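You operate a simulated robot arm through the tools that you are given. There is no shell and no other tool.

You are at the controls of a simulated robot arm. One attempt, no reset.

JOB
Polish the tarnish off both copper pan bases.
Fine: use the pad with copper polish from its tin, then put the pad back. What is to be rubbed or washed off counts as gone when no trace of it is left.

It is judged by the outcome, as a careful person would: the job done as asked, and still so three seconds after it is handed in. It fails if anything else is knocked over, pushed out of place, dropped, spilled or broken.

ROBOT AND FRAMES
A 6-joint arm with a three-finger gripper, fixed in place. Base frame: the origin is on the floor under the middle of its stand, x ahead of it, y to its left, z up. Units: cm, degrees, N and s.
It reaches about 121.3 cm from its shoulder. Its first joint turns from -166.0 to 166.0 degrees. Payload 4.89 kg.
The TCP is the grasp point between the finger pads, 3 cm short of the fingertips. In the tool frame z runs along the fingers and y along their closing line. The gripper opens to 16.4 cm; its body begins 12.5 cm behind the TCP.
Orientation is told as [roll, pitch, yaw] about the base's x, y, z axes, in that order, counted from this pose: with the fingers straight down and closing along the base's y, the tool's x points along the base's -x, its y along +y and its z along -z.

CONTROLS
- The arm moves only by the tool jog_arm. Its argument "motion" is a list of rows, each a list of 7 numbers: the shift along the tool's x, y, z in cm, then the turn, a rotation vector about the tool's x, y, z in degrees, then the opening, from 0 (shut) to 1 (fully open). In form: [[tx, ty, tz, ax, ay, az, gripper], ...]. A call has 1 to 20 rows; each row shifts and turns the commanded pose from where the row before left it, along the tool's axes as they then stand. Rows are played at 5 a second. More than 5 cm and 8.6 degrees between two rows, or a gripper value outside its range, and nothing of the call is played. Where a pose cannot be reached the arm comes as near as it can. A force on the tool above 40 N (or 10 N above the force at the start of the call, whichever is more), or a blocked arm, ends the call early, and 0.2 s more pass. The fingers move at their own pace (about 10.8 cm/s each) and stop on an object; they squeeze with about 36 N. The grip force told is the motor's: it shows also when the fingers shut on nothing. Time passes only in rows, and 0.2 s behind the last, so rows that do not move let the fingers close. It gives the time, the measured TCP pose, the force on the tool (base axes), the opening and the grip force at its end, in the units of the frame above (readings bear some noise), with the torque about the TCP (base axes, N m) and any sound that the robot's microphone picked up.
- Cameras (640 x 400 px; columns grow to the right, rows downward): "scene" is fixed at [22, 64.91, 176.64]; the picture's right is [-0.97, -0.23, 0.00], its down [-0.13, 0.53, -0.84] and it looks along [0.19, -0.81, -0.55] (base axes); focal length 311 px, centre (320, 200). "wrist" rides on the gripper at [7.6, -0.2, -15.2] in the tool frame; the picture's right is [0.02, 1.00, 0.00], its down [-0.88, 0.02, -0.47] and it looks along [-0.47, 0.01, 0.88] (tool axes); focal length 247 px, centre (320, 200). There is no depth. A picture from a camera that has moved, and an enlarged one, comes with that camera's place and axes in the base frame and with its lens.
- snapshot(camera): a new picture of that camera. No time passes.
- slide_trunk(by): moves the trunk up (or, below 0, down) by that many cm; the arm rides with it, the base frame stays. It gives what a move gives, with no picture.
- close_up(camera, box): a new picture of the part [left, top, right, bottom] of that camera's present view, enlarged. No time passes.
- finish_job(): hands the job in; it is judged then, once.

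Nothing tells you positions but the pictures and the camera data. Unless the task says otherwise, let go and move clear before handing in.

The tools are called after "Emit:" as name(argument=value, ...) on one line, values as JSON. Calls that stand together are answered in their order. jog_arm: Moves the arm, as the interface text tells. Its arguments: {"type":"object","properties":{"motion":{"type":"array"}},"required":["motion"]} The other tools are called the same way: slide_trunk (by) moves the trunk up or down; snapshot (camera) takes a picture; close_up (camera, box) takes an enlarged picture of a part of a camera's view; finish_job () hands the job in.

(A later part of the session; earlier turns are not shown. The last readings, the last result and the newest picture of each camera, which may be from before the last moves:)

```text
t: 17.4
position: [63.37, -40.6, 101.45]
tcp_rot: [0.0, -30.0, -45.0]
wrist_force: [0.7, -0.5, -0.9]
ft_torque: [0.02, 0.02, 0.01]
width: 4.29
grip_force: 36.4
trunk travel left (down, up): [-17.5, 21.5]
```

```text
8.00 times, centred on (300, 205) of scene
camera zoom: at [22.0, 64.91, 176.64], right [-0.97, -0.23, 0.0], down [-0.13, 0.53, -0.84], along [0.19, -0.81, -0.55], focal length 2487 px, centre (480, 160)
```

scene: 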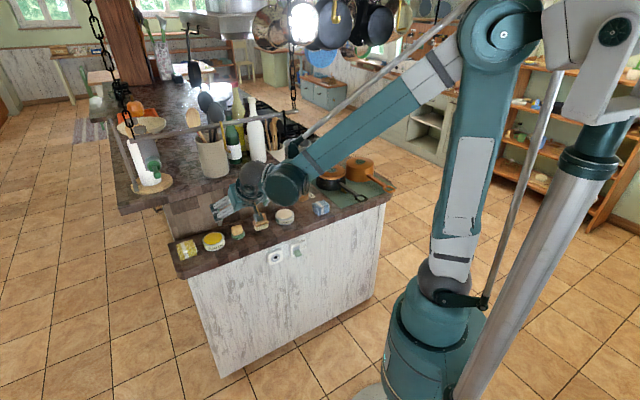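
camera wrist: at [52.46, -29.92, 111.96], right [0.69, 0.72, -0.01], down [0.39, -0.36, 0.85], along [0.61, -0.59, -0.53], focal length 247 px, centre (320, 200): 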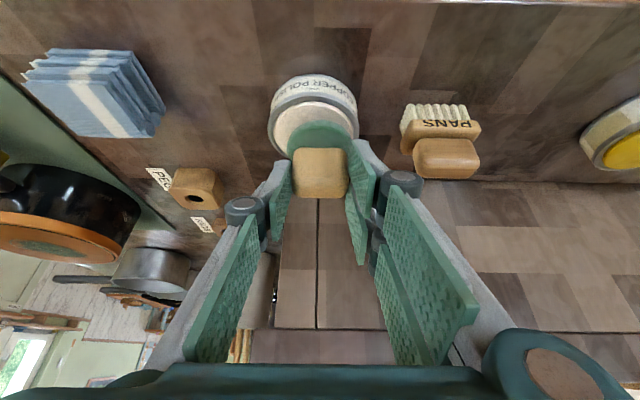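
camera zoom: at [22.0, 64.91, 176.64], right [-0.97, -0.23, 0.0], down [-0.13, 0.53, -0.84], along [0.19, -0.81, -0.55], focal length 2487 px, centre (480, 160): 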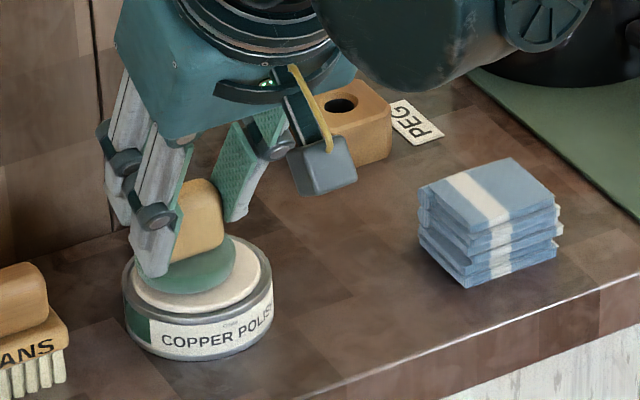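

The pad is just above the polish, still a touch right of centre. I nudge it over and settle before dipping.

Emit:
jog_arm(motion=[[0.26, -0.4, -0.15, 0, 0, 0, 0.1], [0, 0, 0, 0, 0, 0, 0.1], [0, 0, 0, 0, 0, 0, 0.1], [0.1, 0, 0.173, 0, 0, 0, 0.1], [0, 0, 0, 0, 0, 0, 0.1]])

Emit:
close_up(camera="wrist", box=[240, 80, 440, 205])

Emit:
close_up(camera="scene", box=[260, 180, 340, 230])

```text
t: 18.6
position: [62.84, -40.56, 101.27]
tcp_rot: [0.0, -30.1, -45.0]
wrist_force: [1.4, -0.3, 19.2]
ft_torque: [-0.12, -0.3, 0.01]
width: 4.28
grip_force: 36.0
trunk travel left (down, up): [-17.5, 21.5]
```

```text
3.20 times, centred on (340, 142) of wrist
camera zoom: at [52.51, -30.69, 110.64], right [0.69, 0.72, -0.01], down [0.39, -0.36, 0.85], along [0.61, -0.59, -0.53], focal length 790 px, centre (256, 384)
```

zoom: 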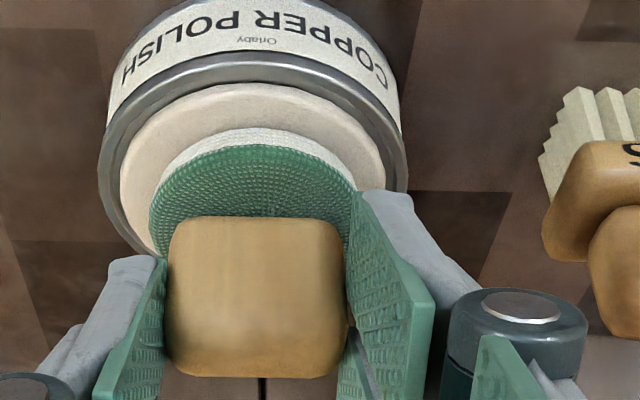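

```text
8.00 times, centred on (300, 205) of scene
camera zoom: at [22.0, 64.91, 176.64], right [-0.97, -0.23, 0.0], down [-0.13, 0.53, -0.84], along [0.19, -0.81, -0.55], focal length 2487 px, centre (480, 160)
```

zoom: 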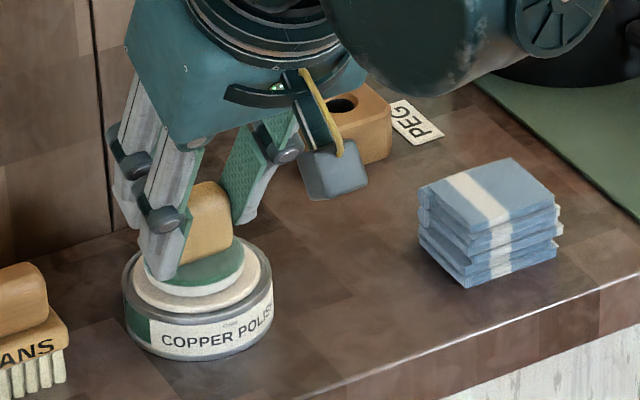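

The pad touched the polish (19 N) and its underside now shows polish. I lift gently, back away from under the rail, and rise while moving toward the pans.

Emit:
jog_arm(motion=[[-0.3, 0, -0.52, 0, 0, 0, 0.1], [-0.95, 0, -1.65, 0, 0, 0, 0.1], [3.9, 0, -2.25, 0, 0, 0, 0.1], [-0.75, -4.5, -1.3, 0, 0, 0, 0.1], [-0.75, -4.5, -1.3, 0, 0, 0, 0.1], [-0.75, -4.5, -1.3, 0, 0, 0, 0.1], [0, 0, 0, 0, 0, 0, 0.1]])

Emit:
snapshot(camera="wrist")

Emit:
close_up(camera="scene", box=[220, 120, 420, 245])

```text
t: 20.1
position: [50.32, -46.9, 108.38]
tcp_rot: [0.0, -30.0, -45.0]
wrist_force: [0.4, 0.2, -0.7]
ft_torque: [-0.04, 0.02, 0.01]
width: 4.29
grip_force: 36.3
trunk travel left (down, up): [-17.5, 21.5]
```

```text
taken
camera wrist: at [40.07, -37.0, 117.72], right [0.69, 0.72, -0.01], down [0.39, -0.36, 0.85], along [0.61, -0.59, -0.53], focal length 247 px, centre (320, 200)
```

wrist: 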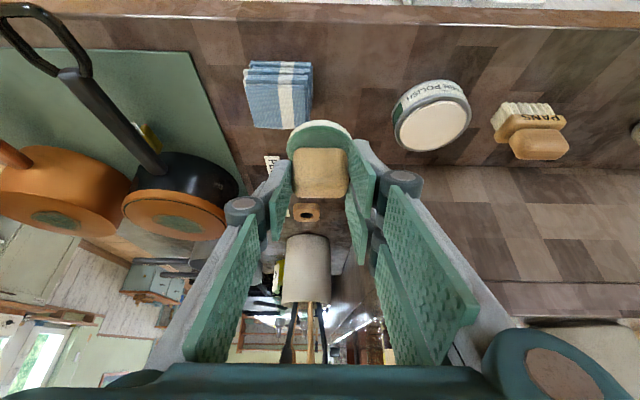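

```text
3.20 times, centred on (320, 182) of scene
camera zoom: at [22.0, 64.91, 176.64], right [-0.97, -0.23, 0.0], down [-0.13, 0.53, -0.84], along [0.19, -0.81, -0.55], focal length 995 px, centre (320, 256)
```

zoom: 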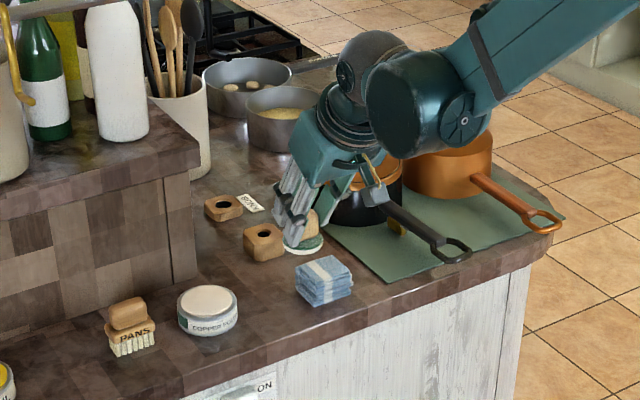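

The pad is loaded and clear, and the pan bases are in view. I enlarge both tarnish patches for their positions.

Emit:
close_up(camera="wrist", box=[0, 130, 240, 260])

Emit:
close_up(camera="wrist", box=[100, 30, 300, 155])

```text
2.67 times, centred on (120, 195) of wrist
camera zoom: at [40.07, -37.0, 117.72], right [0.69, 0.72, -0.01], down [0.39, -0.36, 0.85], along [0.61, -0.59, -0.53], focal length 659 px, centre (853, 213)
```

zoom: 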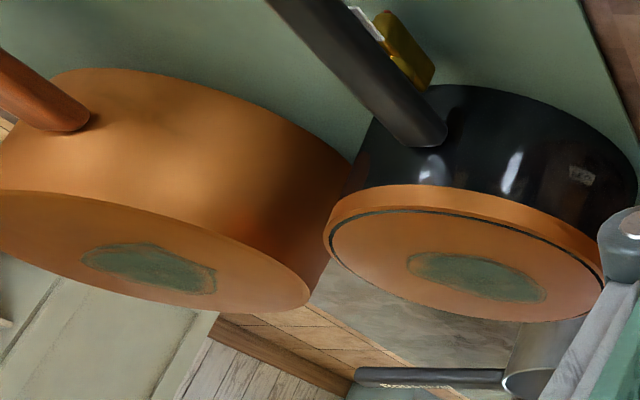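

```text
3.20 times, centred on (200, 92) of wrist
camera zoom: at [40.07, -37.0, 117.72], right [0.69, 0.72, -0.01], down [0.39, -0.36, 0.85], along [0.61, -0.59, -0.53], focal length 790 px, centre (704, 544)
```

zoom: 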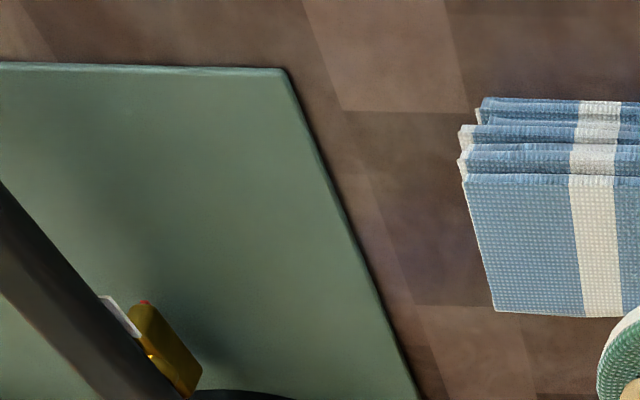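

I now move over the dark pan (height pad bottom ~104, above its base at ~100) and look before lowering.

Emit:
jog_arm(motion=[[-2.71, -3.2, 1.3, 0, 0, 0, 0.1], [-2.71, -3.2, 1.3, 0, 0, 0, 0.1], [-2.71, -3.2, 1.3, 0, 0, 0, 0.1], [-2.71, -3.2, 1.3, 0, 0, 0, 0.1], [-2.71, -3.2, 1.3, 0, 0, 0, 0.1], [-2.71, -3.2, 1.3, 0, 0, 0, 0.1], [-2.71, -3.2, 1.3, 0, 0, 0, 0.1], [0, 0, 0, 0, 0, 0, 0.1]])

Emit:
snapshot(camera="wrist")

Emit:
close_up(camera="scene", box=[260, 80, 420, 230])

Emit:
snapshot(camera="scene")

```text
t: 21.9
position: [49.34, -77.63, 109.94]
tcp_rot: [0.1, -29.9, -45.0]
wrist_force: [0.5, 0.8, 0.0]
ft_torque: [0.08, -0.01, 0.02]
width: 4.29
grip_force: 35.9
trunk travel left (down, up): [-17.5, 21.5]
```

```text
taken
camera wrist: at [39.12, -67.72, 119.27], right [0.69, 0.72, -0.01], down [0.39, -0.36, 0.85], along [0.61, -0.59, -0.53], focal length 247 px, centre (320, 200)
```

wrist: 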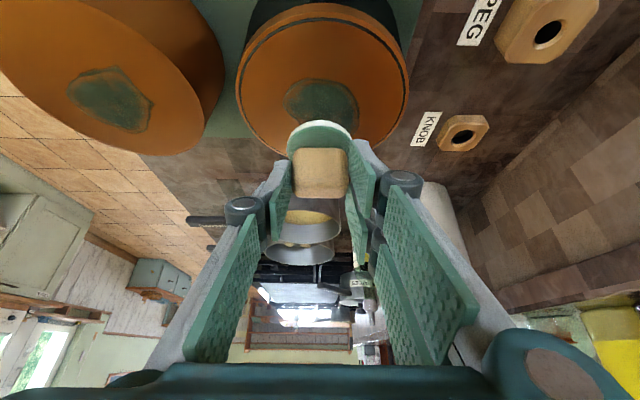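

```text
2.67 times, centred on (340, 155) of scene
camera zoom: at [22.0, 64.91, 176.64], right [-0.97, -0.23, 0.0], down [-0.13, 0.53, -0.84], along [0.19, -0.81, -0.55], focal length 829 px, centre (267, 320)
```

zoom: 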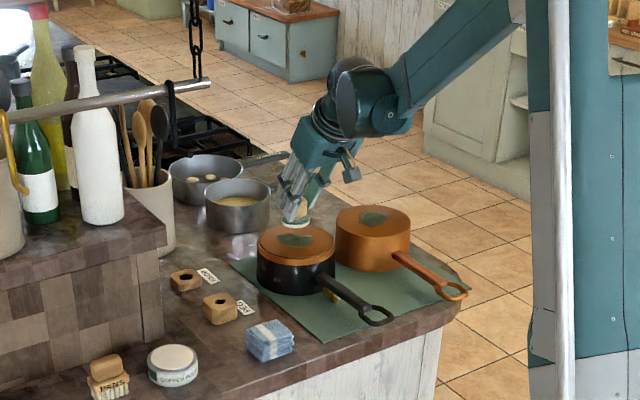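

```text
taken
```

scene: 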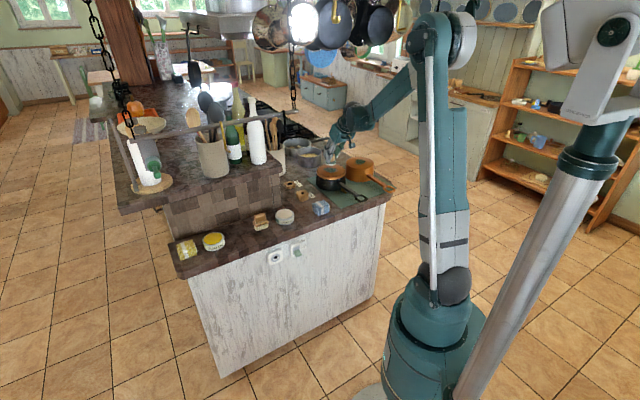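

I see the dark pan's tarnish partly under the pad's near edge. I enlarge for alignment.

Emit:
close_up(camera="wrist", box=[220, 0, 420, 160])

Emit:
close_up(camera="wrist", box=[0, 20, 240, 170])

Emit:
close_up(camera="scene", box=[310, 140, 400, 200])

```text
2.50 times, centred on (320, 80) of wrist
camera zoom: at [39.12, -67.72, 119.27], right [0.69, 0.72, -0.01], down [0.39, -0.36, 0.85], along [0.61, -0.59, -0.53], focal length 617 px, centre (320, 500)
```

zoom: 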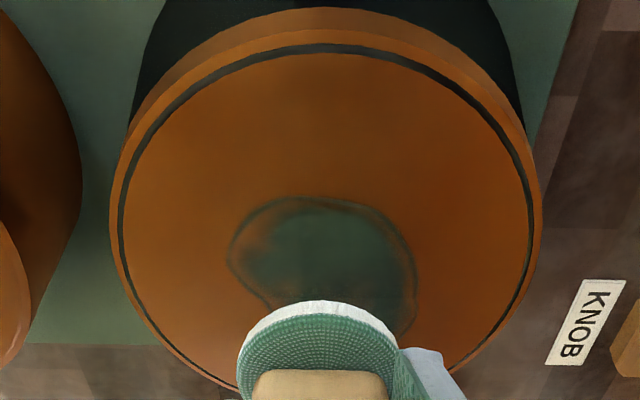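

```text
2.67 times, centred on (120, 95) of wrist
camera zoom: at [39.12, -67.72, 119.27], right [0.69, 0.72, -0.01], down [0.39, -0.36, 0.85], along [0.61, -0.59, -0.53], focal length 659 px, centre (853, 480)
```

zoom: 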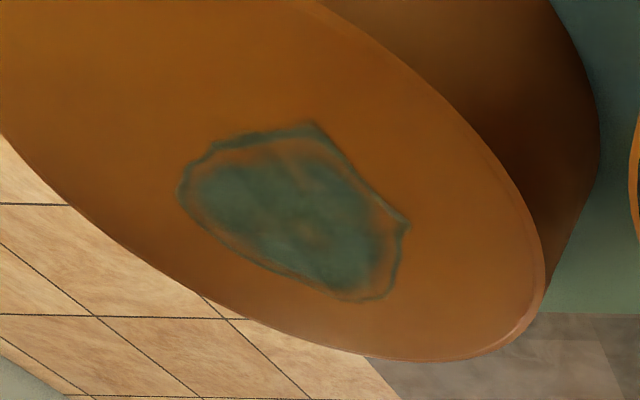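

```text
6.67 times, centred on (355, 170) of scene
camera zoom: at [22.0, 64.91, 176.64], right [-0.97, -0.23, 0.0], down [-0.13, 0.53, -0.84], along [0.19, -0.81, -0.55], focal length 2072 px, centre (87, 400)
```

zoom: 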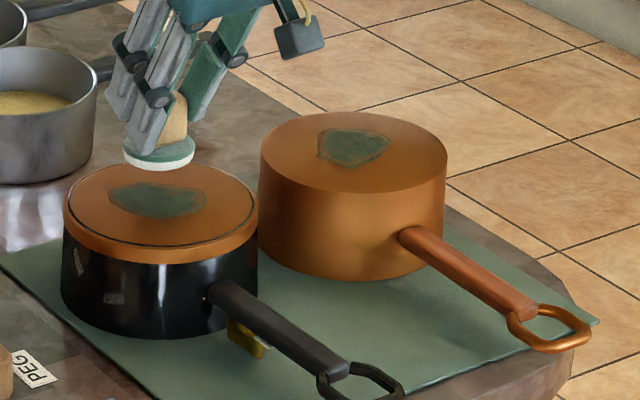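

The dark pan's tarnish is centred near F=90.9, L=-20, about 7×6 cm, and the pad is aligned above it. I descend 3 cm, then feel for contact in small steps.

Emit:
jog_arm(motion=[[0.75, 0, 1.3, 0, 0, 0, 0.1], [0.75, 0, 1.3, 0, 0, 0, 0.1], [0, 0, 0, 0, 0, 0, 0.1]])

Emit:
close_up(camera="wrist", box=[220, 20, 420, 180])

Emit:
close_up(camera="scene", box=[310, 140, 400, 200])

```text
t: 22.8
position: [49.13, -77.64, 106.83]
tcp_rot: [0.0, -30.0, -45.0]
wrist_force: [0.4, 0.2, -0.3]
ft_torque: [0.04, 0.02, -0.03]
width: 4.27
grip_force: 36.1
trunk travel left (down, up): [-17.5, 21.5]
```

```text
2.50 times, centred on (320, 100) of wrist
camera zoom: at [38.89, -67.69, 116.31], right [0.69, 0.72, -0.01], down [0.39, -0.36, 0.85], along [0.61, -0.59, -0.53], focal length 617 px, centre (320, 450)
```

zoom: 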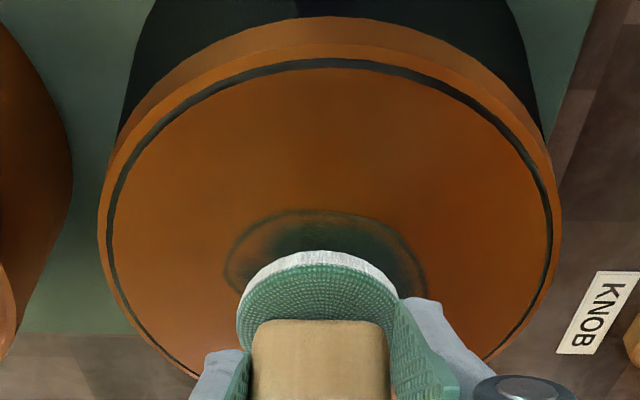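

```text
6.67 times, centred on (355, 170) of scene
camera zoom: at [22.0, 64.91, 176.64], right [-0.97, -0.23, 0.0], down [-0.13, 0.53, -0.84], along [0.19, -0.81, -0.55], focal length 2072 px, centre (87, 400)
```

zoom: 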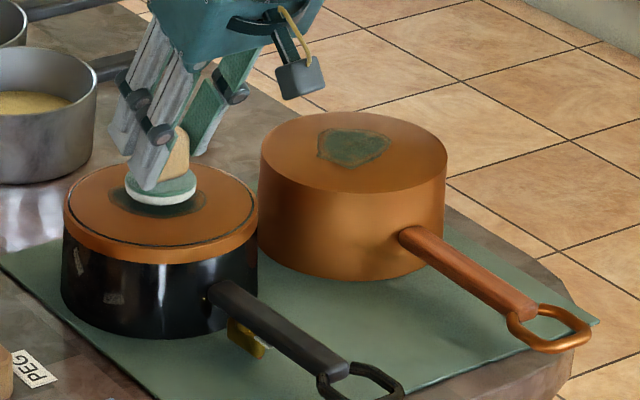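

The gap is about 1 cm. I lower 0.6 cm, then continue in fine steps.

Emit:
jog_arm(motion=[[0.15, 0, 0.26, 0, 0, 0, 0.1], [0.15, 0, 0.26, 0, 0, 0, 0.1], [0, 0, 0, 0, 0, 0, 0.1]])

Emit:
jog_arm(motion=[[0.075, 0, 0.13, 0, 0, 0, 0.1], [0, 0, 0, 0, 0, 0, 0.1]])

Emit:
close_up(camera="wrist", box=[220, 20, 420, 180])

```text
t: 23.6
position: [49.12, -77.49, 106.3]
tcp_rot: [0.0, -29.9, -45.0]
wrist_force: [-0.5, -0.2, 0.8]
ft_torque: [0.03, -0.04, 0.01]
width: 4.29
grip_force: 36.1
trunk travel left (down, up): [-17.5, 21.5]
```

```text
t: 24.1
position: [49.12, -77.6, 106.21]
tcp_rot: [0.0, -30.1, -45.1]
wrist_force: [2.7, -4.8, 25.4]
ft_torque: [-0.47, -0.49, -0.02]
width: 4.31
grip_force: 35.8
trunk travel left (down, up): [-17.5, 21.5]
```

```text
2.50 times, centred on (320, 100) of wrist
camera zoom: at [38.88, -67.59, 115.63], right [0.69, 0.72, -0.01], down [0.38, -0.36, 0.85], along [0.61, -0.59, -0.53], focal length 617 px, centre (320, 450)
```

zoom: 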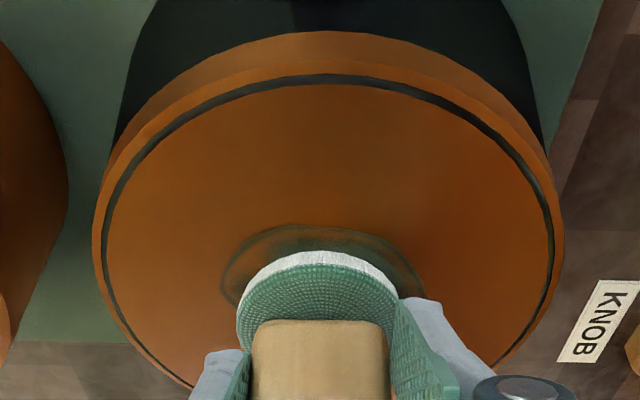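

Contact is made (25 N, stiff). I ease off slightly to a lighter pressure before rubbing.

Emit:
jog_arm(motion=[[-0.03, 0, -0.052, 0, 0, 0, 0.1], [0, 0, 0, 0, 0, 0, 0.1]])

```text
t: 24.8
position: [49.18, -77.57, 106.17]
tcp_rot: [0.1, -30.0, -45.0]
wrist_force: [4.3, 7.4, 18.0]
ft_torque: [0.21, -0.5, 0.13]
width: 4.31
grip_force: 36.2
trunk travel left (down, up): [-17.5, 21.5]
```

Now about 18 N. I ease slightly more and rub with small strokes, watching force.

Emit:
jog_arm(motion=[[-0.025, 0, -0.043, 0, 0, 0, 0.1], [0, 0.6, 0, 0, 0, 0, 0.1], [0, 0.6, 0, 0, 0, 0, 0.1], [0, -0.6, 0, 0, 0, 0, 0.1], [0, -0.6, 0, 0, 0, 0, 0.1], [0, -0.6, 0, 0, 0, 0, 0.1], [0, -0.6, 0, 0, 0, 0, 0.1], [0, 0.6, 0, 0, 0, 0, 0.1], [0, 0.6, 0, 0, 0, 0, 0.1]])

Emit:
close_up(camera="wrist", box=[220, 20, 420, 180])

Emit:
close_up(camera="scene", box=[310, 140, 400, 200])

```text
t: 26.8
position: [49.04, -77.6, 106.27]
tcp_rot: [0.0, -30.0, -44.9]
wrist_force: [0.4, 0.0, -0.4]
ft_torque: [0.05, 0.0, 0.07]
width: 4.3
grip_force: 36.1
trunk travel left (down, up): [-17.5, 21.5]
```

```text
2.50 times, centred on (320, 100) of wrist
camera zoom: at [38.83, -67.76, 115.67], right [0.69, 0.72, -0.01], down [0.39, -0.36, 0.85], along [0.61, -0.59, -0.53], focal length 617 px, centre (320, 450)
```

zoom: 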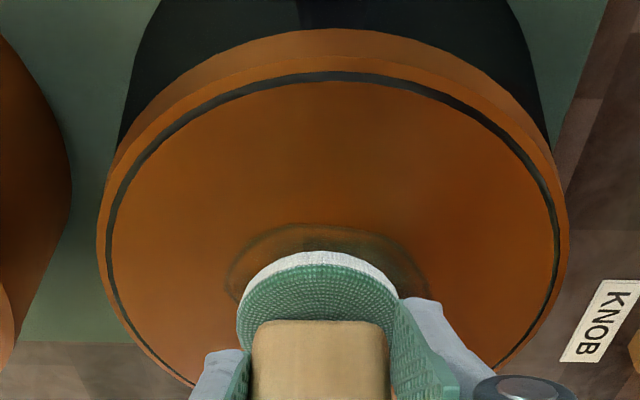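

```text
6.67 times, centred on (355, 170) of scene
camera zoom: at [22.0, 64.91, 176.64], right [-0.97, -0.23, 0.0], down [-0.13, 0.53, -0.84], along [0.19, -0.81, -0.55], focal length 2072 px, centre (87, 400)
```

zoom: 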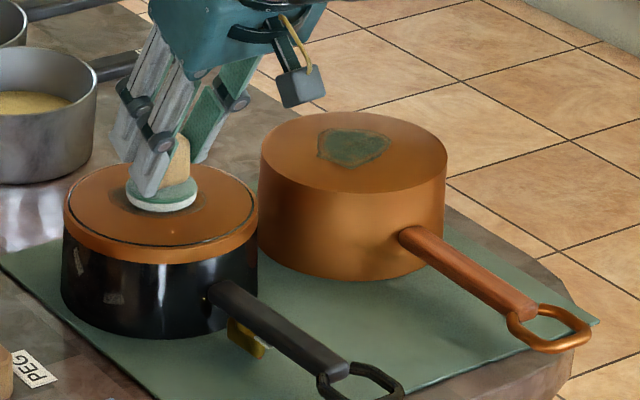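

The tarnish is already fading; the pad is now just off the surface. I lower 0.09 cm and rub in a raster over the whole patch.

Emit:
jog_arm(motion=[[0.045, 0, 0.078, 0, 0, 0, 0.1], [1.039, 0, -0.6, 0, 0, 0, 0.1], [0, 1, 0, 0, 0, 0, 0.1], [0, 1, 0, 0, 0, 0, 0.1], [0, -1, 0, 0, 0, 0, 0.1], [0, -1, 0, 0, 0, 0, 0.1], [0, -1, 0, 0, 0, 0, 0.1], [0, -1, 0, 0, 0, 0, 0.1], [-1.039, 0, 0.6, 0, 0, 0, 0.1], [0, 1, 0, 0, 0, 0, 0.1], [0, 1, 0, 0, 0, 0, 0.1], [0, 1, 0, 0, 0, 0, 0.1], [0, 1, 0, 0, 0, 0, 0.1], [-1.039, 0, 0.6, 0, 0, 0, 0.1], [0, -1, 0, 0, 0, 0, 0.1], [0, -1, 0, 0, 0, 0, 0.1], [0, -1, 0, 0, 0, 0, 0.1], [0, -1, 0, 0, 0, 0, 0.1]])

Emit:
close_up(camera="wrist", box=[220, 20, 420, 180])

Emit:
close_up(camera="scene", box=[310, 140, 400, 200])

```text
t: 29.4
position: [49.56, -76.93, 106.26]
tcp_rot: [-0.1, -30.0, -45.0]
wrist_force: [-4.8, 4.2, 22.0]
ft_torque: [0.19, -0.04, -0.01]
width: 4.3
grip_force: 35.7
trunk travel left (down, up): [-17.5, 21.5]
stopped in row 13: the force on the tool passed its limit at 42 N (the readings are from after the stop); the commanded pose is now the measured one
```

```text
2.50 times, centred on (320, 100) of wrist
camera zoom: at [39.37, -67.14, 115.59], right [0.69, 0.72, -0.01], down [0.38, -0.36, 0.85], along [0.61, -0.6, -0.52], focal length 617 px, centre (320, 450)
```

zoom: 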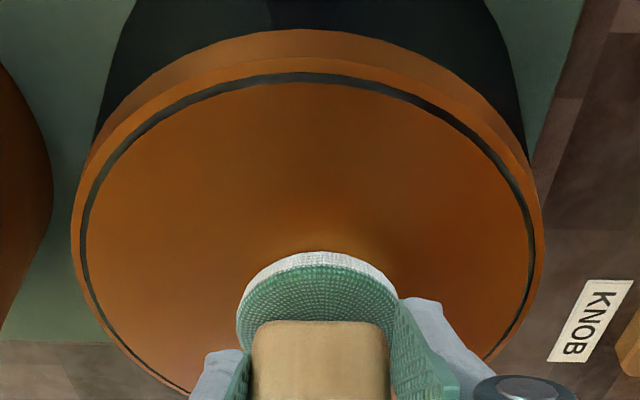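

```text
6.67 times, centred on (355, 170) of scene
camera zoom: at [22.0, 64.91, 176.64], right [-0.97, -0.23, 0.0], down [-0.13, 0.53, -0.84], along [0.19, -0.81, -0.55], focal length 2072 px, centre (87, 400)
```

zoom: 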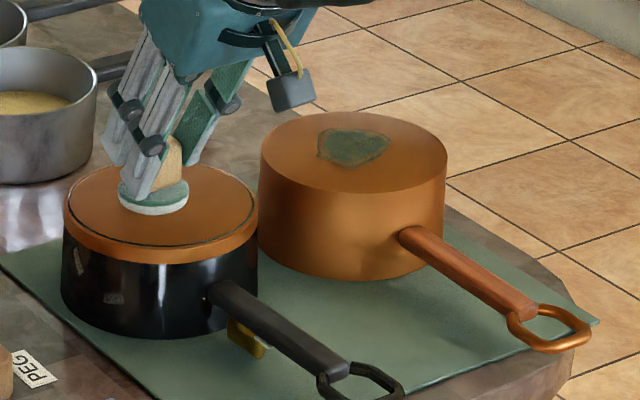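

The near part is clean with the pan unmoved. I lift to see what remains.

Emit:
jog_arm(motion=[[-1, 0, -1.73, 0, 0, 0, 0.1], [-1, 0, -1.73, 0, 0, 0, 0.1], [0, 0, 0, 0, 0, 0, 0.1]])

Emit:
close_up(camera="wrist", box=[220, 0, 420, 160])

Emit:
close_up(camera="scene", box=[310, 140, 400, 200])

```text
t: 30.2
position: [49.69, -76.91, 110.21]
tcp_rot: [-0.2, -30.0, -44.9]
wrist_force: [0.2, 0.2, 0.2]
ft_torque: [-0.02, -0.02, -0.01]
width: 4.29
grip_force: 36.1
trunk travel left (down, up): [-17.5, 21.5]
```

```text
2.50 times, centred on (320, 80) of wrist
camera zoom: at [39.49, -67.06, 119.46], right [0.69, 0.72, -0.01], down [0.39, -0.36, 0.85], along [0.61, -0.59, -0.53], focal length 617 px, centre (320, 500)
```

zoom: 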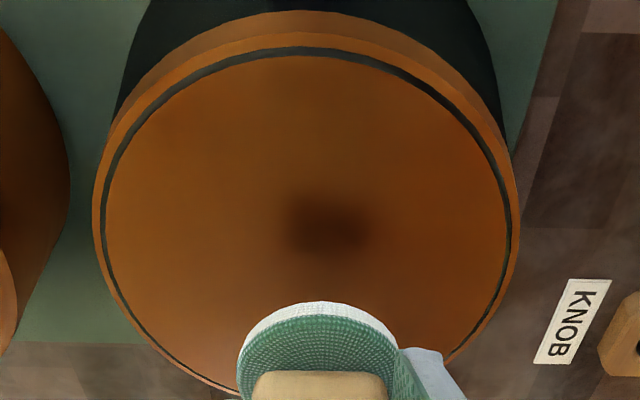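

```text
6.67 times, centred on (355, 170) of scene
camera zoom: at [22.0, 64.91, 176.64], right [-0.97, -0.23, 0.0], down [-0.13, 0.53, -0.84], along [0.19, -0.81, -0.55], focal length 2072 px, centre (87, 400)
```

zoom: 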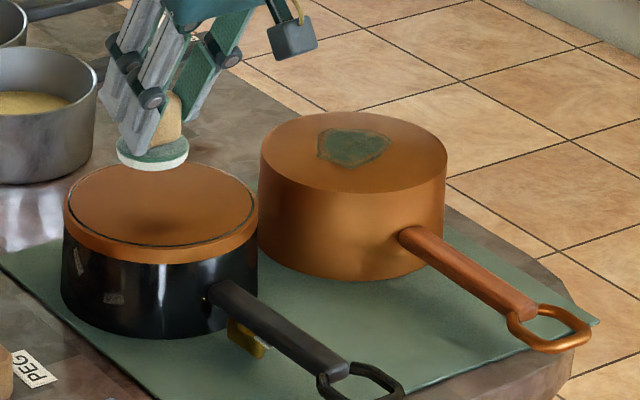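

The dark pan looks clean apart from what seems the pad's shadow; I'll verify it once the pad is away. I move over to the orange pan.

Emit:
jog_arm(motion=[[0, -4, 0, 0, 0, 0, 0.1], [0, -4, 0, 0, 0, 0, 0.1], [0, -4, 0, 0, 0, 0, 0.1], [0, -4, 0, 0, 0, 0, 0.1], [0, -4, 0, 0, 0, 0, 0.1], [0, 0, 0, 0, 0, 0, 0.1]])

Emit:
snapshot(camera="wrist")

Emit:
close_up(camera="scene", box=[310, 140, 400, 200])

Emit:
close_up(camera="wrist", box=[220, 0, 420, 160])

```text
t: 31.6
position: [35.46, -91.36, 110.14]
tcp_rot: [-0.1, -30.0, -45.0]
wrist_force: [0.9, -0.6, -0.3]
ft_torque: [0.01, -0.05, 0.03]
width: 4.3
grip_force: 36.2
trunk travel left (down, up): [-17.5, 21.5]
```

```text
taken
camera wrist: at [25.22, -81.32, 119.4], right [0.69, 0.72, -0.01], down [0.39, -0.36, 0.85], along [0.61, -0.59, -0.53], focal length 247 px, centre (320, 200)
```

wrist: 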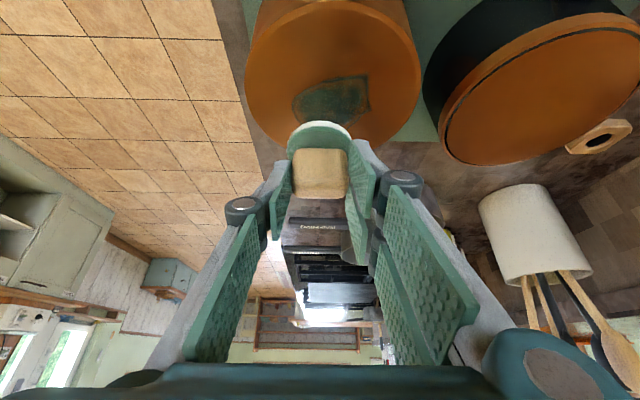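

```text
6.67 times, centred on (355, 170) of scene
camera zoom: at [22.0, 64.91, 176.64], right [-0.97, -0.23, 0.0], down [-0.13, 0.53, -0.84], along [0.19, -0.81, -0.55], focal length 2072 px, centre (87, 400)
```

zoom: 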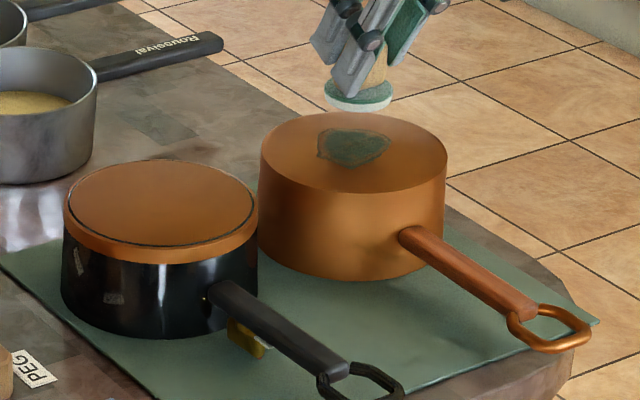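

```text
2.50 times, centred on (320, 80) of wrist
camera zoom: at [25.22, -81.32, 119.4], right [0.69, 0.72, -0.01], down [0.39, -0.36, 0.85], along [0.61, -0.59, -0.53], focal length 617 px, centre (320, 500)
```

zoom: 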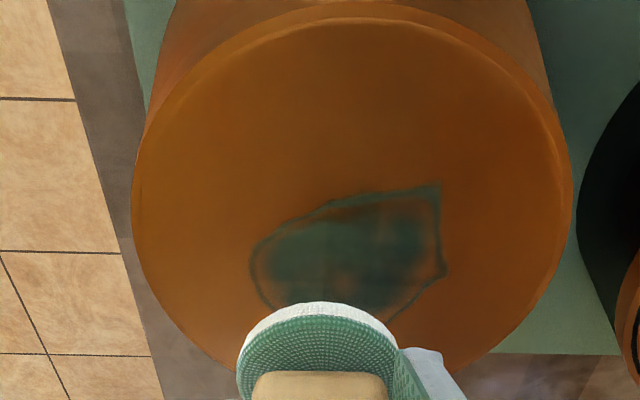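

The dark pan's base now looks fully clean in the scene view; I check it from the wrist too. The orange pan's patch sits about 1 cm left-of-pad offset to correct.

Emit:
close_up(camera="wrist", box=[420, 0, 640, 170])

Emit:
close_up(camera="scene", box=[315, 155, 355, 180])

Emit:
close_up(camera="scene", box=[345, 145, 385, 170])

```text
2.35 times, centred on (530, 85) of wrist
camera zoom: at [25.22, -81.32, 119.4], right [0.69, 0.72, -0.01], down [0.39, -0.36, 0.85], along [0.61, -0.59, -0.53], focal length 581 px, centre (-174, 471)
```

zoom: 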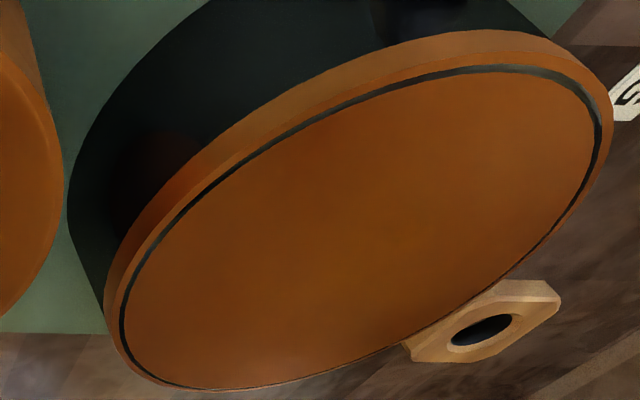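

```text
16.00 times, centred on (335, 168) of scene
camera zoom: at [22.0, 64.91, 176.64], right [-0.97, -0.23, 0.0], down [-0.13, 0.53, -0.84], along [0.19, -0.81, -0.55], focal length 4974 px, centre (80, 720)
```

zoom: 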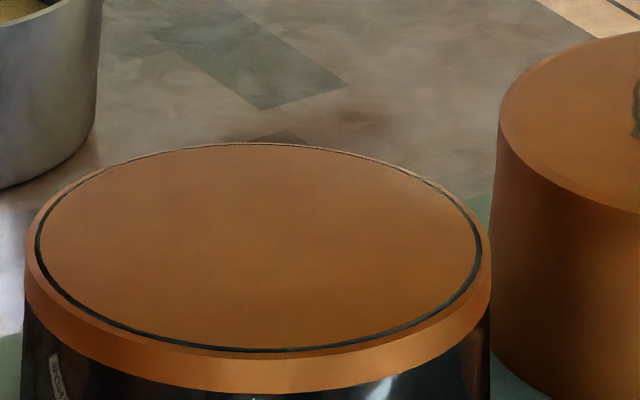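

```text
16.00 times, centred on (365, 158) of scene
camera zoom: at [22.0, 64.91, 176.64], right [-0.97, -0.23, 0.0], down [-0.13, 0.53, -0.84], along [0.19, -0.81, -0.55], focal length 4974 px, centre (-400, 880)
```

zoom: 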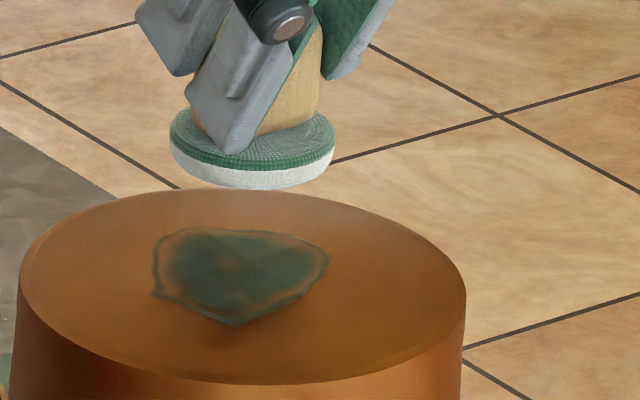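

The dark pan is completely clean. For the orange pan I shift 1.2 cm sideways to centre and descend to just above contact.

Emit:
jog_arm(motion=[[0.5, 1.2, 0.87, 0, 0, 0, 0.1], [0.55, 0, 0.95, 0, 0, 0, 0.1], [0.5, 0, 0.87, 0, 0, 0, 0.1], [0, 0, 0, 0, 0, 0, 0.1]])

Emit:
close_up(camera="wrist", box=[220, 20, 420, 180])

Emit:
close_up(camera="scene", box=[340, 140, 388, 170])

```text
t: 32.6
position: [36.42, -90.46, 106.92]
tcp_rot: [-0.1, -30.0, -45.1]
wrist_force: [0.3, 0.8, -1.4]
ft_torque: [0.01, 0.0, -0.01]
width: 4.31
grip_force: 36.1
trunk travel left (down, up): [-17.5, 21.5]
```

```text
2.50 times, centred on (320, 100) of wrist
camera zoom: at [26.25, -80.48, 116.29], right [0.69, 0.72, -0.01], down [0.39, -0.36, 0.85], along [0.61, -0.59, -0.53], focal length 617 px, centre (320, 450)
```

zoom: 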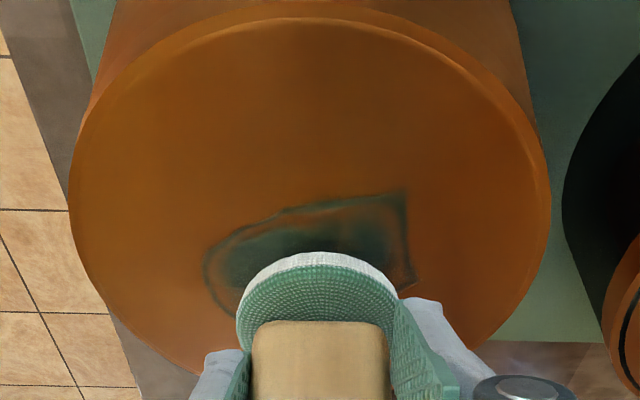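

```text
13.33 times, centred on (364, 155) of scene
camera zoom: at [22.0, 64.91, 176.64], right [-0.97, -0.23, 0.0], down [-0.13, 0.53, -0.84], along [0.19, -0.81, -0.55], focal length 4145 px, centre (-267, 800)
```

zoom: 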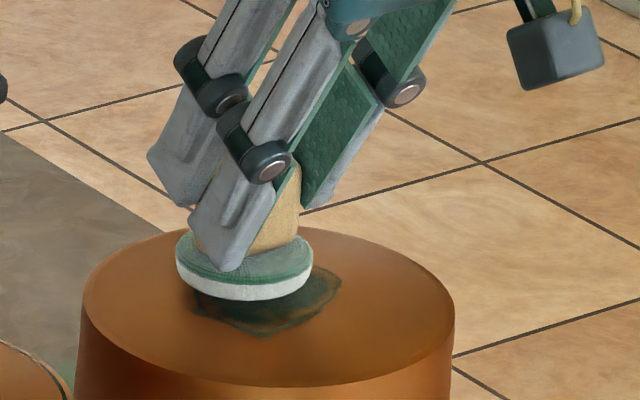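

Centred over the patch with a small gap left. I feel down in fine steps.

Emit:
jog_arm(motion=[[0.15, 0, 0.26, 0, 0, 0, 0.1], [0, 0, 0, 0, 0, 0, 0.1]])

Emit:
jog_arm(motion=[[0.1, 0, 0.173, 0, 0, 0, 0.1], [0, 0, 0, 0, 0, 0, 0.1]])

```text
t: 33.2
position: [36.45, -90.48, 106.7]
tcp_rot: [-0.1, -30.1, -45.0]
wrist_force: [0.9, -0.4, -0.5]
ft_torque: [-0.03, 0.01, 0.0]
width: 4.3
grip_force: 36.1
trunk travel left (down, up): [-17.5, 21.5]
```

```text
t: 33.8
position: [36.28, -90.58, 106.53]
tcp_rot: [-0.1, -30.0, -45.0]
wrist_force: [0.1, 0.0, -0.3]
ft_torque: [0.02, 0.03, 0.01]
width: 4.3
grip_force: 36.5
trunk travel left (down, up): [-17.5, 21.5]
```

Emit:
jog_arm(motion=[[0.075, 0, 0.13, 0, 0, 0, 0.1], [0, 0, 0, 0, 0, 0, 0.1]])

Emit:
jog_arm(motion=[[0.05, 0, 0.087, 0, 0, 0, 0.1], [0, 0, 0, 0, 0, 0, 0.1]])

```text
t: 34.4
position: [36.37, -90.52, 106.39]
tcp_rot: [0.0, -30.0, -44.9]
wrist_force: [-0.2, 0.4, -0.4]
ft_torque: [-0.03, 0.01, 0.02]
width: 4.3
grip_force: 36.0
trunk travel left (down, up): [-17.5, 21.5]
```

```text
t: 35.0
position: [36.34, -90.51, 106.3]
tcp_rot: [-0.1, -30.1, -45.1]
wrist_force: [-0.9, -3.8, 8.1]
ft_torque: [-0.12, -0.15, -0.09]
width: 4.34
grip_force: 35.9
trunk travel left (down, up): [-17.5, 21.5]
```

Light contact at 8 N. I start the raster rub on the orange pan.

Emit:
jog_arm(motion=[[0, 1, 0, 0, 0, 0, 0.1], [0, 1, 0, 0, 0, 0, 0.1], [0, -1, 0, 0, 0, 0, 0.1], [0, -1, 0, 0, 0, 0, 0.1], [0, -1, 0, 0, 0, 0, 0.1], [0, -1, 0, 0, 0, 0, 0.1], [1.039, 0, -0.6, 0, 0, 0, 0.1], [0, 1, 0, 0, 0, 0, 0.1], [0, 1, 0, 0, 0, 0, 0.1], [0, 1, 0, 0, 0, 0, 0.1], [0, 1, 0, 0, 0, 0, 0.1]])

Emit:
close_up(camera="wrist", box=[220, 20, 420, 180])

Emit:
close_up(camera="scene", box=[340, 140, 388, 170])

```text
t: 37.4
position: [36.98, -88.03, 106.47]
tcp_rot: [-0.1, -29.9, -45.0]
wrist_force: [-0.8, -1.0, -0.8]
ft_torque: [0.07, -0.07, 0.01]
width: 4.31
grip_force: 35.7
trunk travel left (down, up): [-17.5, 21.5]
```

```text
2.50 times, centred on (320, 100) of wrist
camera zoom: at [26.73, -78.09, 115.71], right [0.69, 0.72, -0.01], down [0.39, -0.36, 0.85], along [0.61, -0.59, -0.53], focal length 617 px, centre (320, 450)
```

zoom: 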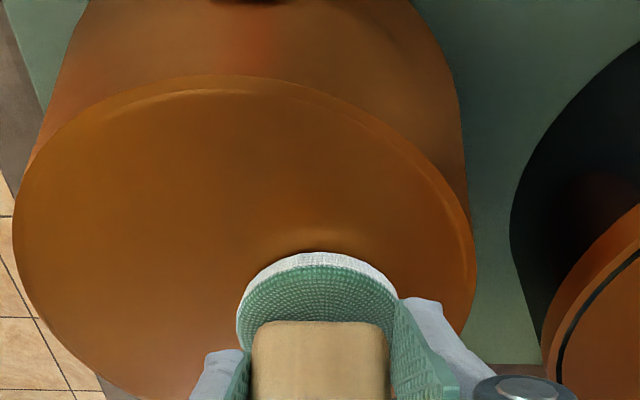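

```text
13.33 times, centred on (364, 155) of scene
camera zoom: at [22.0, 64.91, 176.64], right [-0.97, -0.23, 0.0], down [-0.13, 0.53, -0.84], along [0.19, -0.81, -0.55], focal length 4145 px, centre (-267, 800)
```

zoom: 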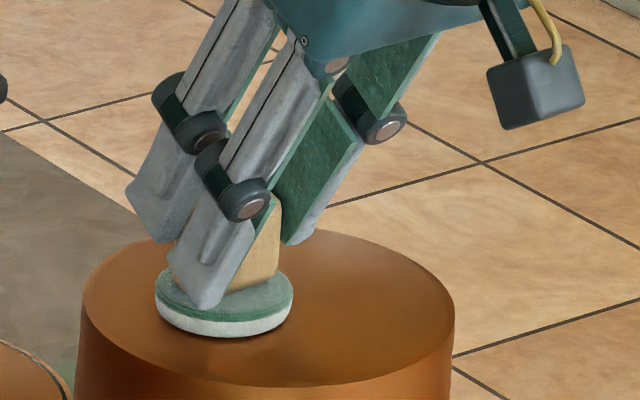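

The visible base is already bright; I lift the pad and shift away to inspect the whole base.

Emit:
jog_arm(motion=[[-1, 0, -1.73, 0, 0, 0, 0.1], [-1, 0, -1.73, 0, 0, 0, 0.1], [-0.5, 4, -0.87, 0, 0, 0, 0.1], [0, 4, 0, 0, 0, 0, 0.1], [0, 4, 0, 0, 0, 0, 0.1], [0, 4, 0, 0, 0, 0, 0.1], [0, 0, 0, 0, 0, 0, 0.1]])

Emit:
snapshot(camera="wrist")

Emit:
close_up(camera="scene", box=[340, 140, 388, 170])

Emit:
close_up(camera="scene", box=[310, 140, 400, 200])

Emit:
close_up(camera="wrist", box=[0, 0, 240, 170])

```text
t: 39.0
position: [48.3, -77.01, 111.18]
tcp_rot: [-0.1, -30.0, -44.9]
wrist_force: [0.0, 0.8, -0.5]
ft_torque: [-0.02, 0.01, -0.04]
width: 4.31
grip_force: 36.0
trunk travel left (down, up): [-17.5, 21.5]
```

```text
taken
camera wrist: at [38.07, -67.07, 120.46], right [0.69, 0.72, -0.01], down [0.39, -0.36, 0.85], along [0.61, -0.59, -0.53], focal length 247 px, centre (320, 200)
```

wrist: 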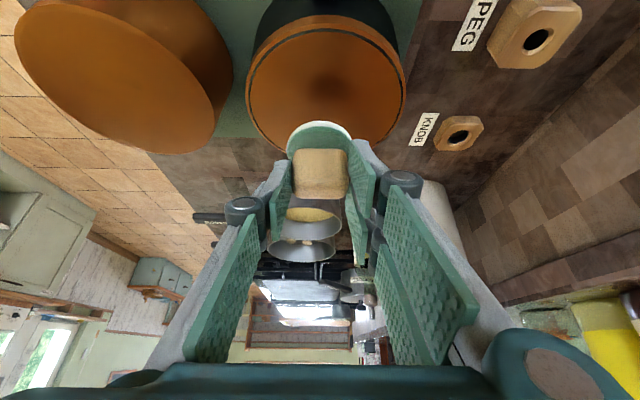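

```text
13.33 times, centred on (364, 155) of scene
camera zoom: at [22.0, 64.91, 176.64], right [-0.97, -0.23, 0.0], down [-0.13, 0.53, -0.84], along [0.19, -0.81, -0.55], focal length 4145 px, centre (-267, 800)
```

zoom: 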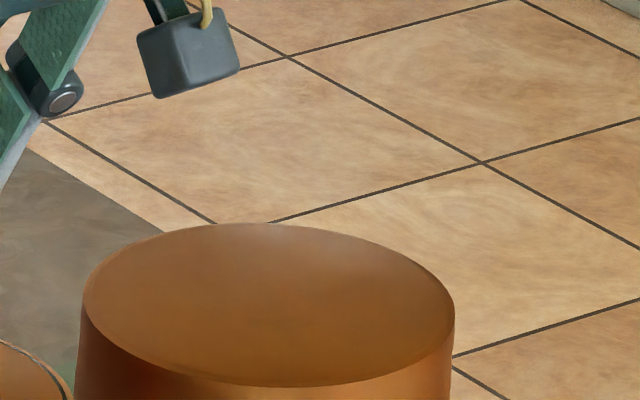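

```text
6.67 times, centred on (355, 170) of scene
camera zoom: at [22.0, 64.91, 176.64], right [-0.97, -0.23, 0.0], down [-0.13, 0.53, -0.84], along [0.19, -0.81, -0.55], focal length 2072 px, centre (87, 400)
```

zoom: 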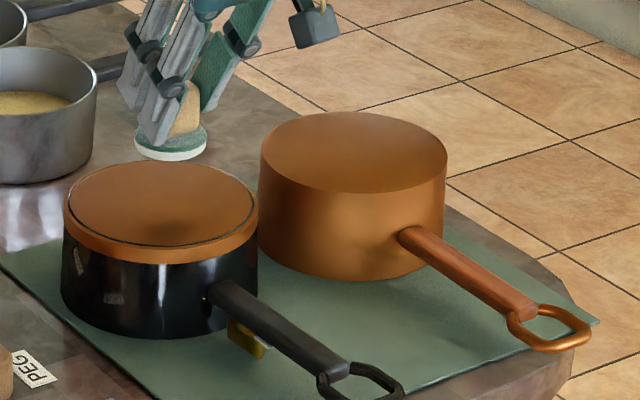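

```text
2.35 times, centred on (120, 85) of wrist
camera zoom: at [38.07, -67.07, 120.46], right [0.69, 0.72, -0.01], down [0.39, -0.36, 0.85], along [0.61, -0.59, -0.53], focal length 581 px, centre (791, 471)
```

zoom: 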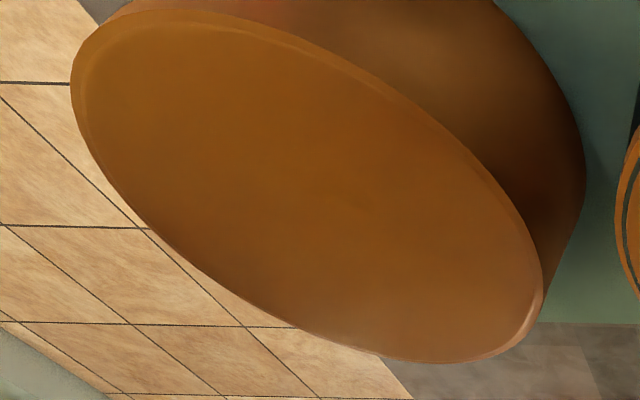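

Both bases look clean. I take high-zoom views to be sure no faint trace remains.

Emit:
close_up(camera="scene", box=[350, 152, 374, 167])

Emit:
close_up(camera="scene", box=[320, 160, 344, 175])

Emit:
close_up(camera="wrist", box=[60, 30, 170, 110])

Emit:
close_up(camera="wrist", box=[250, 10, 410, 130])

```text
16.00 times, centred on (362, 160) of scene
camera zoom: at [22.0, 64.91, 176.64], right [-0.97, -0.23, 0.0], down [-0.13, 0.53, -0.84], along [0.19, -0.81, -0.55], focal length 4974 px, centre (-352, 848)
```

zoom: 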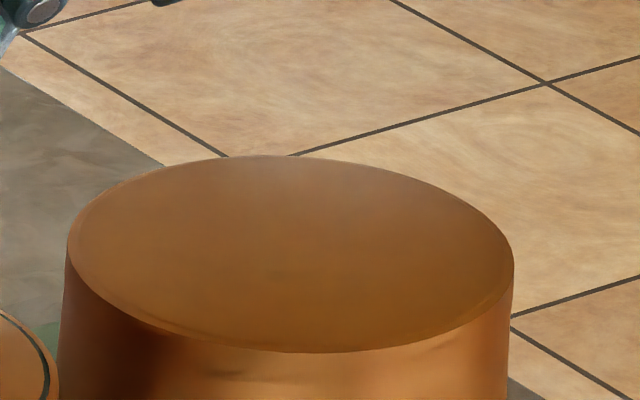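

```text
16.00 times, centred on (332, 168) of scene
camera zoom: at [22.0, 64.91, 176.64], right [-0.97, -0.23, 0.0], down [-0.13, 0.53, -0.84], along [0.19, -0.81, -0.55], focal length 4974 px, centre (128, 720)
```

zoom: 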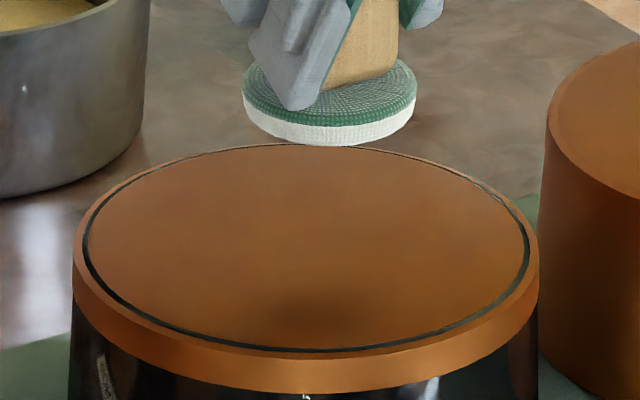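

```text
5.00 times, centred on (115, 70) of wrist
camera zoom: at [38.07, -67.07, 120.46], right [0.69, 0.72, -0.01], down [0.39, -0.36, 0.85], along [0.61, -0.59, -0.53], focal length 1235 px, centre (1345, 850)
```

zoom: 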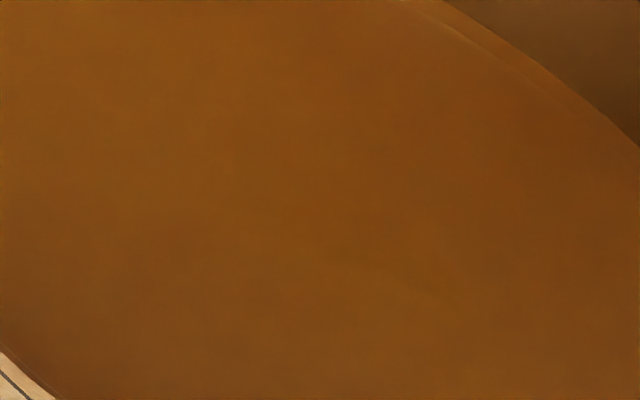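

```text
3.33 times, centred on (330, 70) of wrist
camera zoom: at [38.07, -67.07, 120.46], right [0.69, 0.72, -0.01], down [0.39, -0.36, 0.85], along [0.61, -0.59, -0.53], focal length 823 px, centre (287, 633)
```

zoom: 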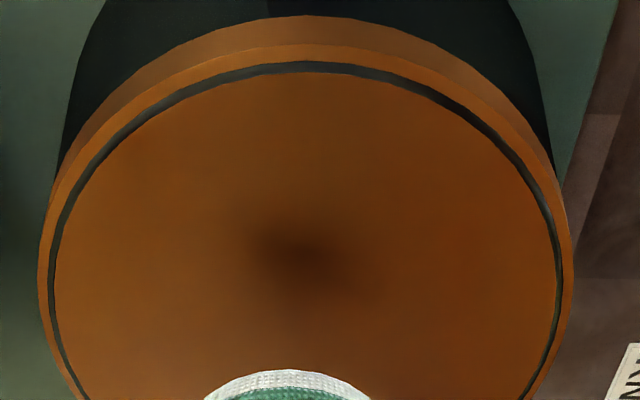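

Both bases look clean, with only the pad's shadow showing. To be certain no faint film remains, I'll do one more light pass on each, starting with the dark pan below me.

Emit:
jog_arm(motion=[[-1.21, 0.3, 0.7, 0, 0, 0, 0.1], [1.2, 0, 2.08, 0, 0, 0, 0.1], [1.1, 0, 1.9, 0, 0, 0, 0.1], [0, 0, 0, 0, 0, 0, 0.1]])

Emit:
jog_arm(motion=[[0.06, 0, 0.104, 0, 0, 0, 0.1], [0, 0, 0, 0, 0, 0, 0.1]])

```text
t: 40.0
position: [49.49, -77.65, 106.52]
tcp_rot: [-0.1, -30.0, -45.1]
wrist_force: [0.0, -0.1, -0.6]
ft_torque: [0.01, 0.04, 0.01]
width: 4.31
grip_force: 36.0
trunk travel left (down, up): [-17.5, 21.5]
```

```text
t: 40.6
position: [49.6, -77.6, 106.51]
tcp_rot: [-0.1, -30.0, -45.0]
wrist_force: [-0.9, -0.6, -1.5]
ft_torque: [-0.02, 0.03, 0.01]
width: 4.29
grip_force: 36.5
trunk travel left (down, up): [-17.5, 21.5]
```

Emit:
jog_arm(motion=[[0.08, 0, 0.139, 0, 0, 0, 0.1], [0, 0, 0, 0, 0, 0, 0.1]])

Emit:
jog_arm(motion=[[0.05, 0, 0.087, 0, 0, 0, 0.1], [0, 0, 0, 0, 0, 0, 0.1]])

```text
t: 41.2
position: [49.43, -77.66, 106.4]
tcp_rot: [-0.1, -30.0, -45.1]
wrist_force: [-0.1, 0.0, -1.3]
ft_torque: [0.0, 0.0, -0.03]
width: 4.32
grip_force: 36.0
trunk travel left (down, up): [-17.5, 21.5]
```

```text
t: 41.8
position: [49.45, -77.6, 106.34]
tcp_rot: [-0.1, -29.9, -45.0]
wrist_force: [-1.2, 0.0, 0.1]
ft_torque: [-0.01, -0.03, 0.02]
width: 4.29
grip_force: 35.9
trunk travel left (down, up): [-17.5, 21.5]
```

Emit:
jog_arm(motion=[[0.05, 0, 0.087, 0, 0, 0, 0.1], [0, 0, 0, 0, 0, 0, 0.1]])

```text
t: 42.4
position: [49.46, -77.58, 106.28]
tcp_rot: [-0.1, -30.0, -45.0]
wrist_force: [-0.7, -0.5, 5.9]
ft_torque: [-0.02, -0.09, -0.02]
width: 4.29
grip_force: 36.2
trunk travel left (down, up): [-17.5, 21.5]
```

Light contact (6 N) on the dark pan. I make the extra strokes, including the far side.

Emit:
jog_arm(motion=[[0, 1, 0, 0, 0, 0, 0.1], [0, 1, 0, 0, 0, 0, 0.1], [0, -1, 0, 0, 0, 0, 0.1], [0, -1, 0, 0, 0, 0, 0.1], [0, -1, 0, 0, 0, 0, 0.1], [0, -1, 0, 0, 0, 0, 0.1], [-1.039, 0, 0.6, 0, 0, 0, 0.1], [0, 1, 0, 0, 0, 0, 0.1], [0, 1, 0, 0, 0, 0, 0.1], [0, 1, 0, 0, 0, 0, 0.1], [0, 1, 0, 0, 0, 0, 0.1], [1.039, -1, -0.6, 0, 0, 0, 0.1], [1.039, -1, -0.6, 0, 0, 0, 0.1]])

Emit:
close_up(camera="scene", box=[310, 140, 400, 200])

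```text
t: 44.0
position: [48.42, -79.54, 106.21]
tcp_rot: [-0.1, -30.2, -45.0]
wrist_force: [0.5, 4.1, 31.4]
ft_torque: [-0.06, -0.3, 0.03]
width: 4.33
grip_force: 35.7
trunk travel left (down, up): [-17.5, 21.5]
stopped in row 7: the force on the tool passed its limit at 42 N (the readings are from after the stop); the commanded pose is now the measured one
```

```text
6.67 times, centred on (355, 170) of scene
camera zoom: at [22.0, 64.91, 176.64], right [-0.97, -0.23, 0.0], down [-0.13, 0.53, -0.84], along [0.19, -0.81, -0.55], focal length 2072 px, centre (87, 400)
```

zoom: 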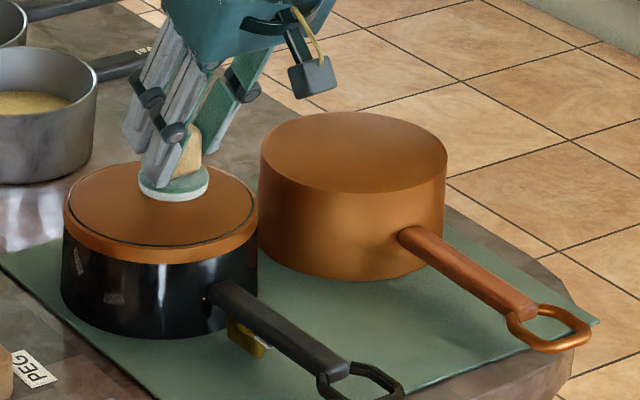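

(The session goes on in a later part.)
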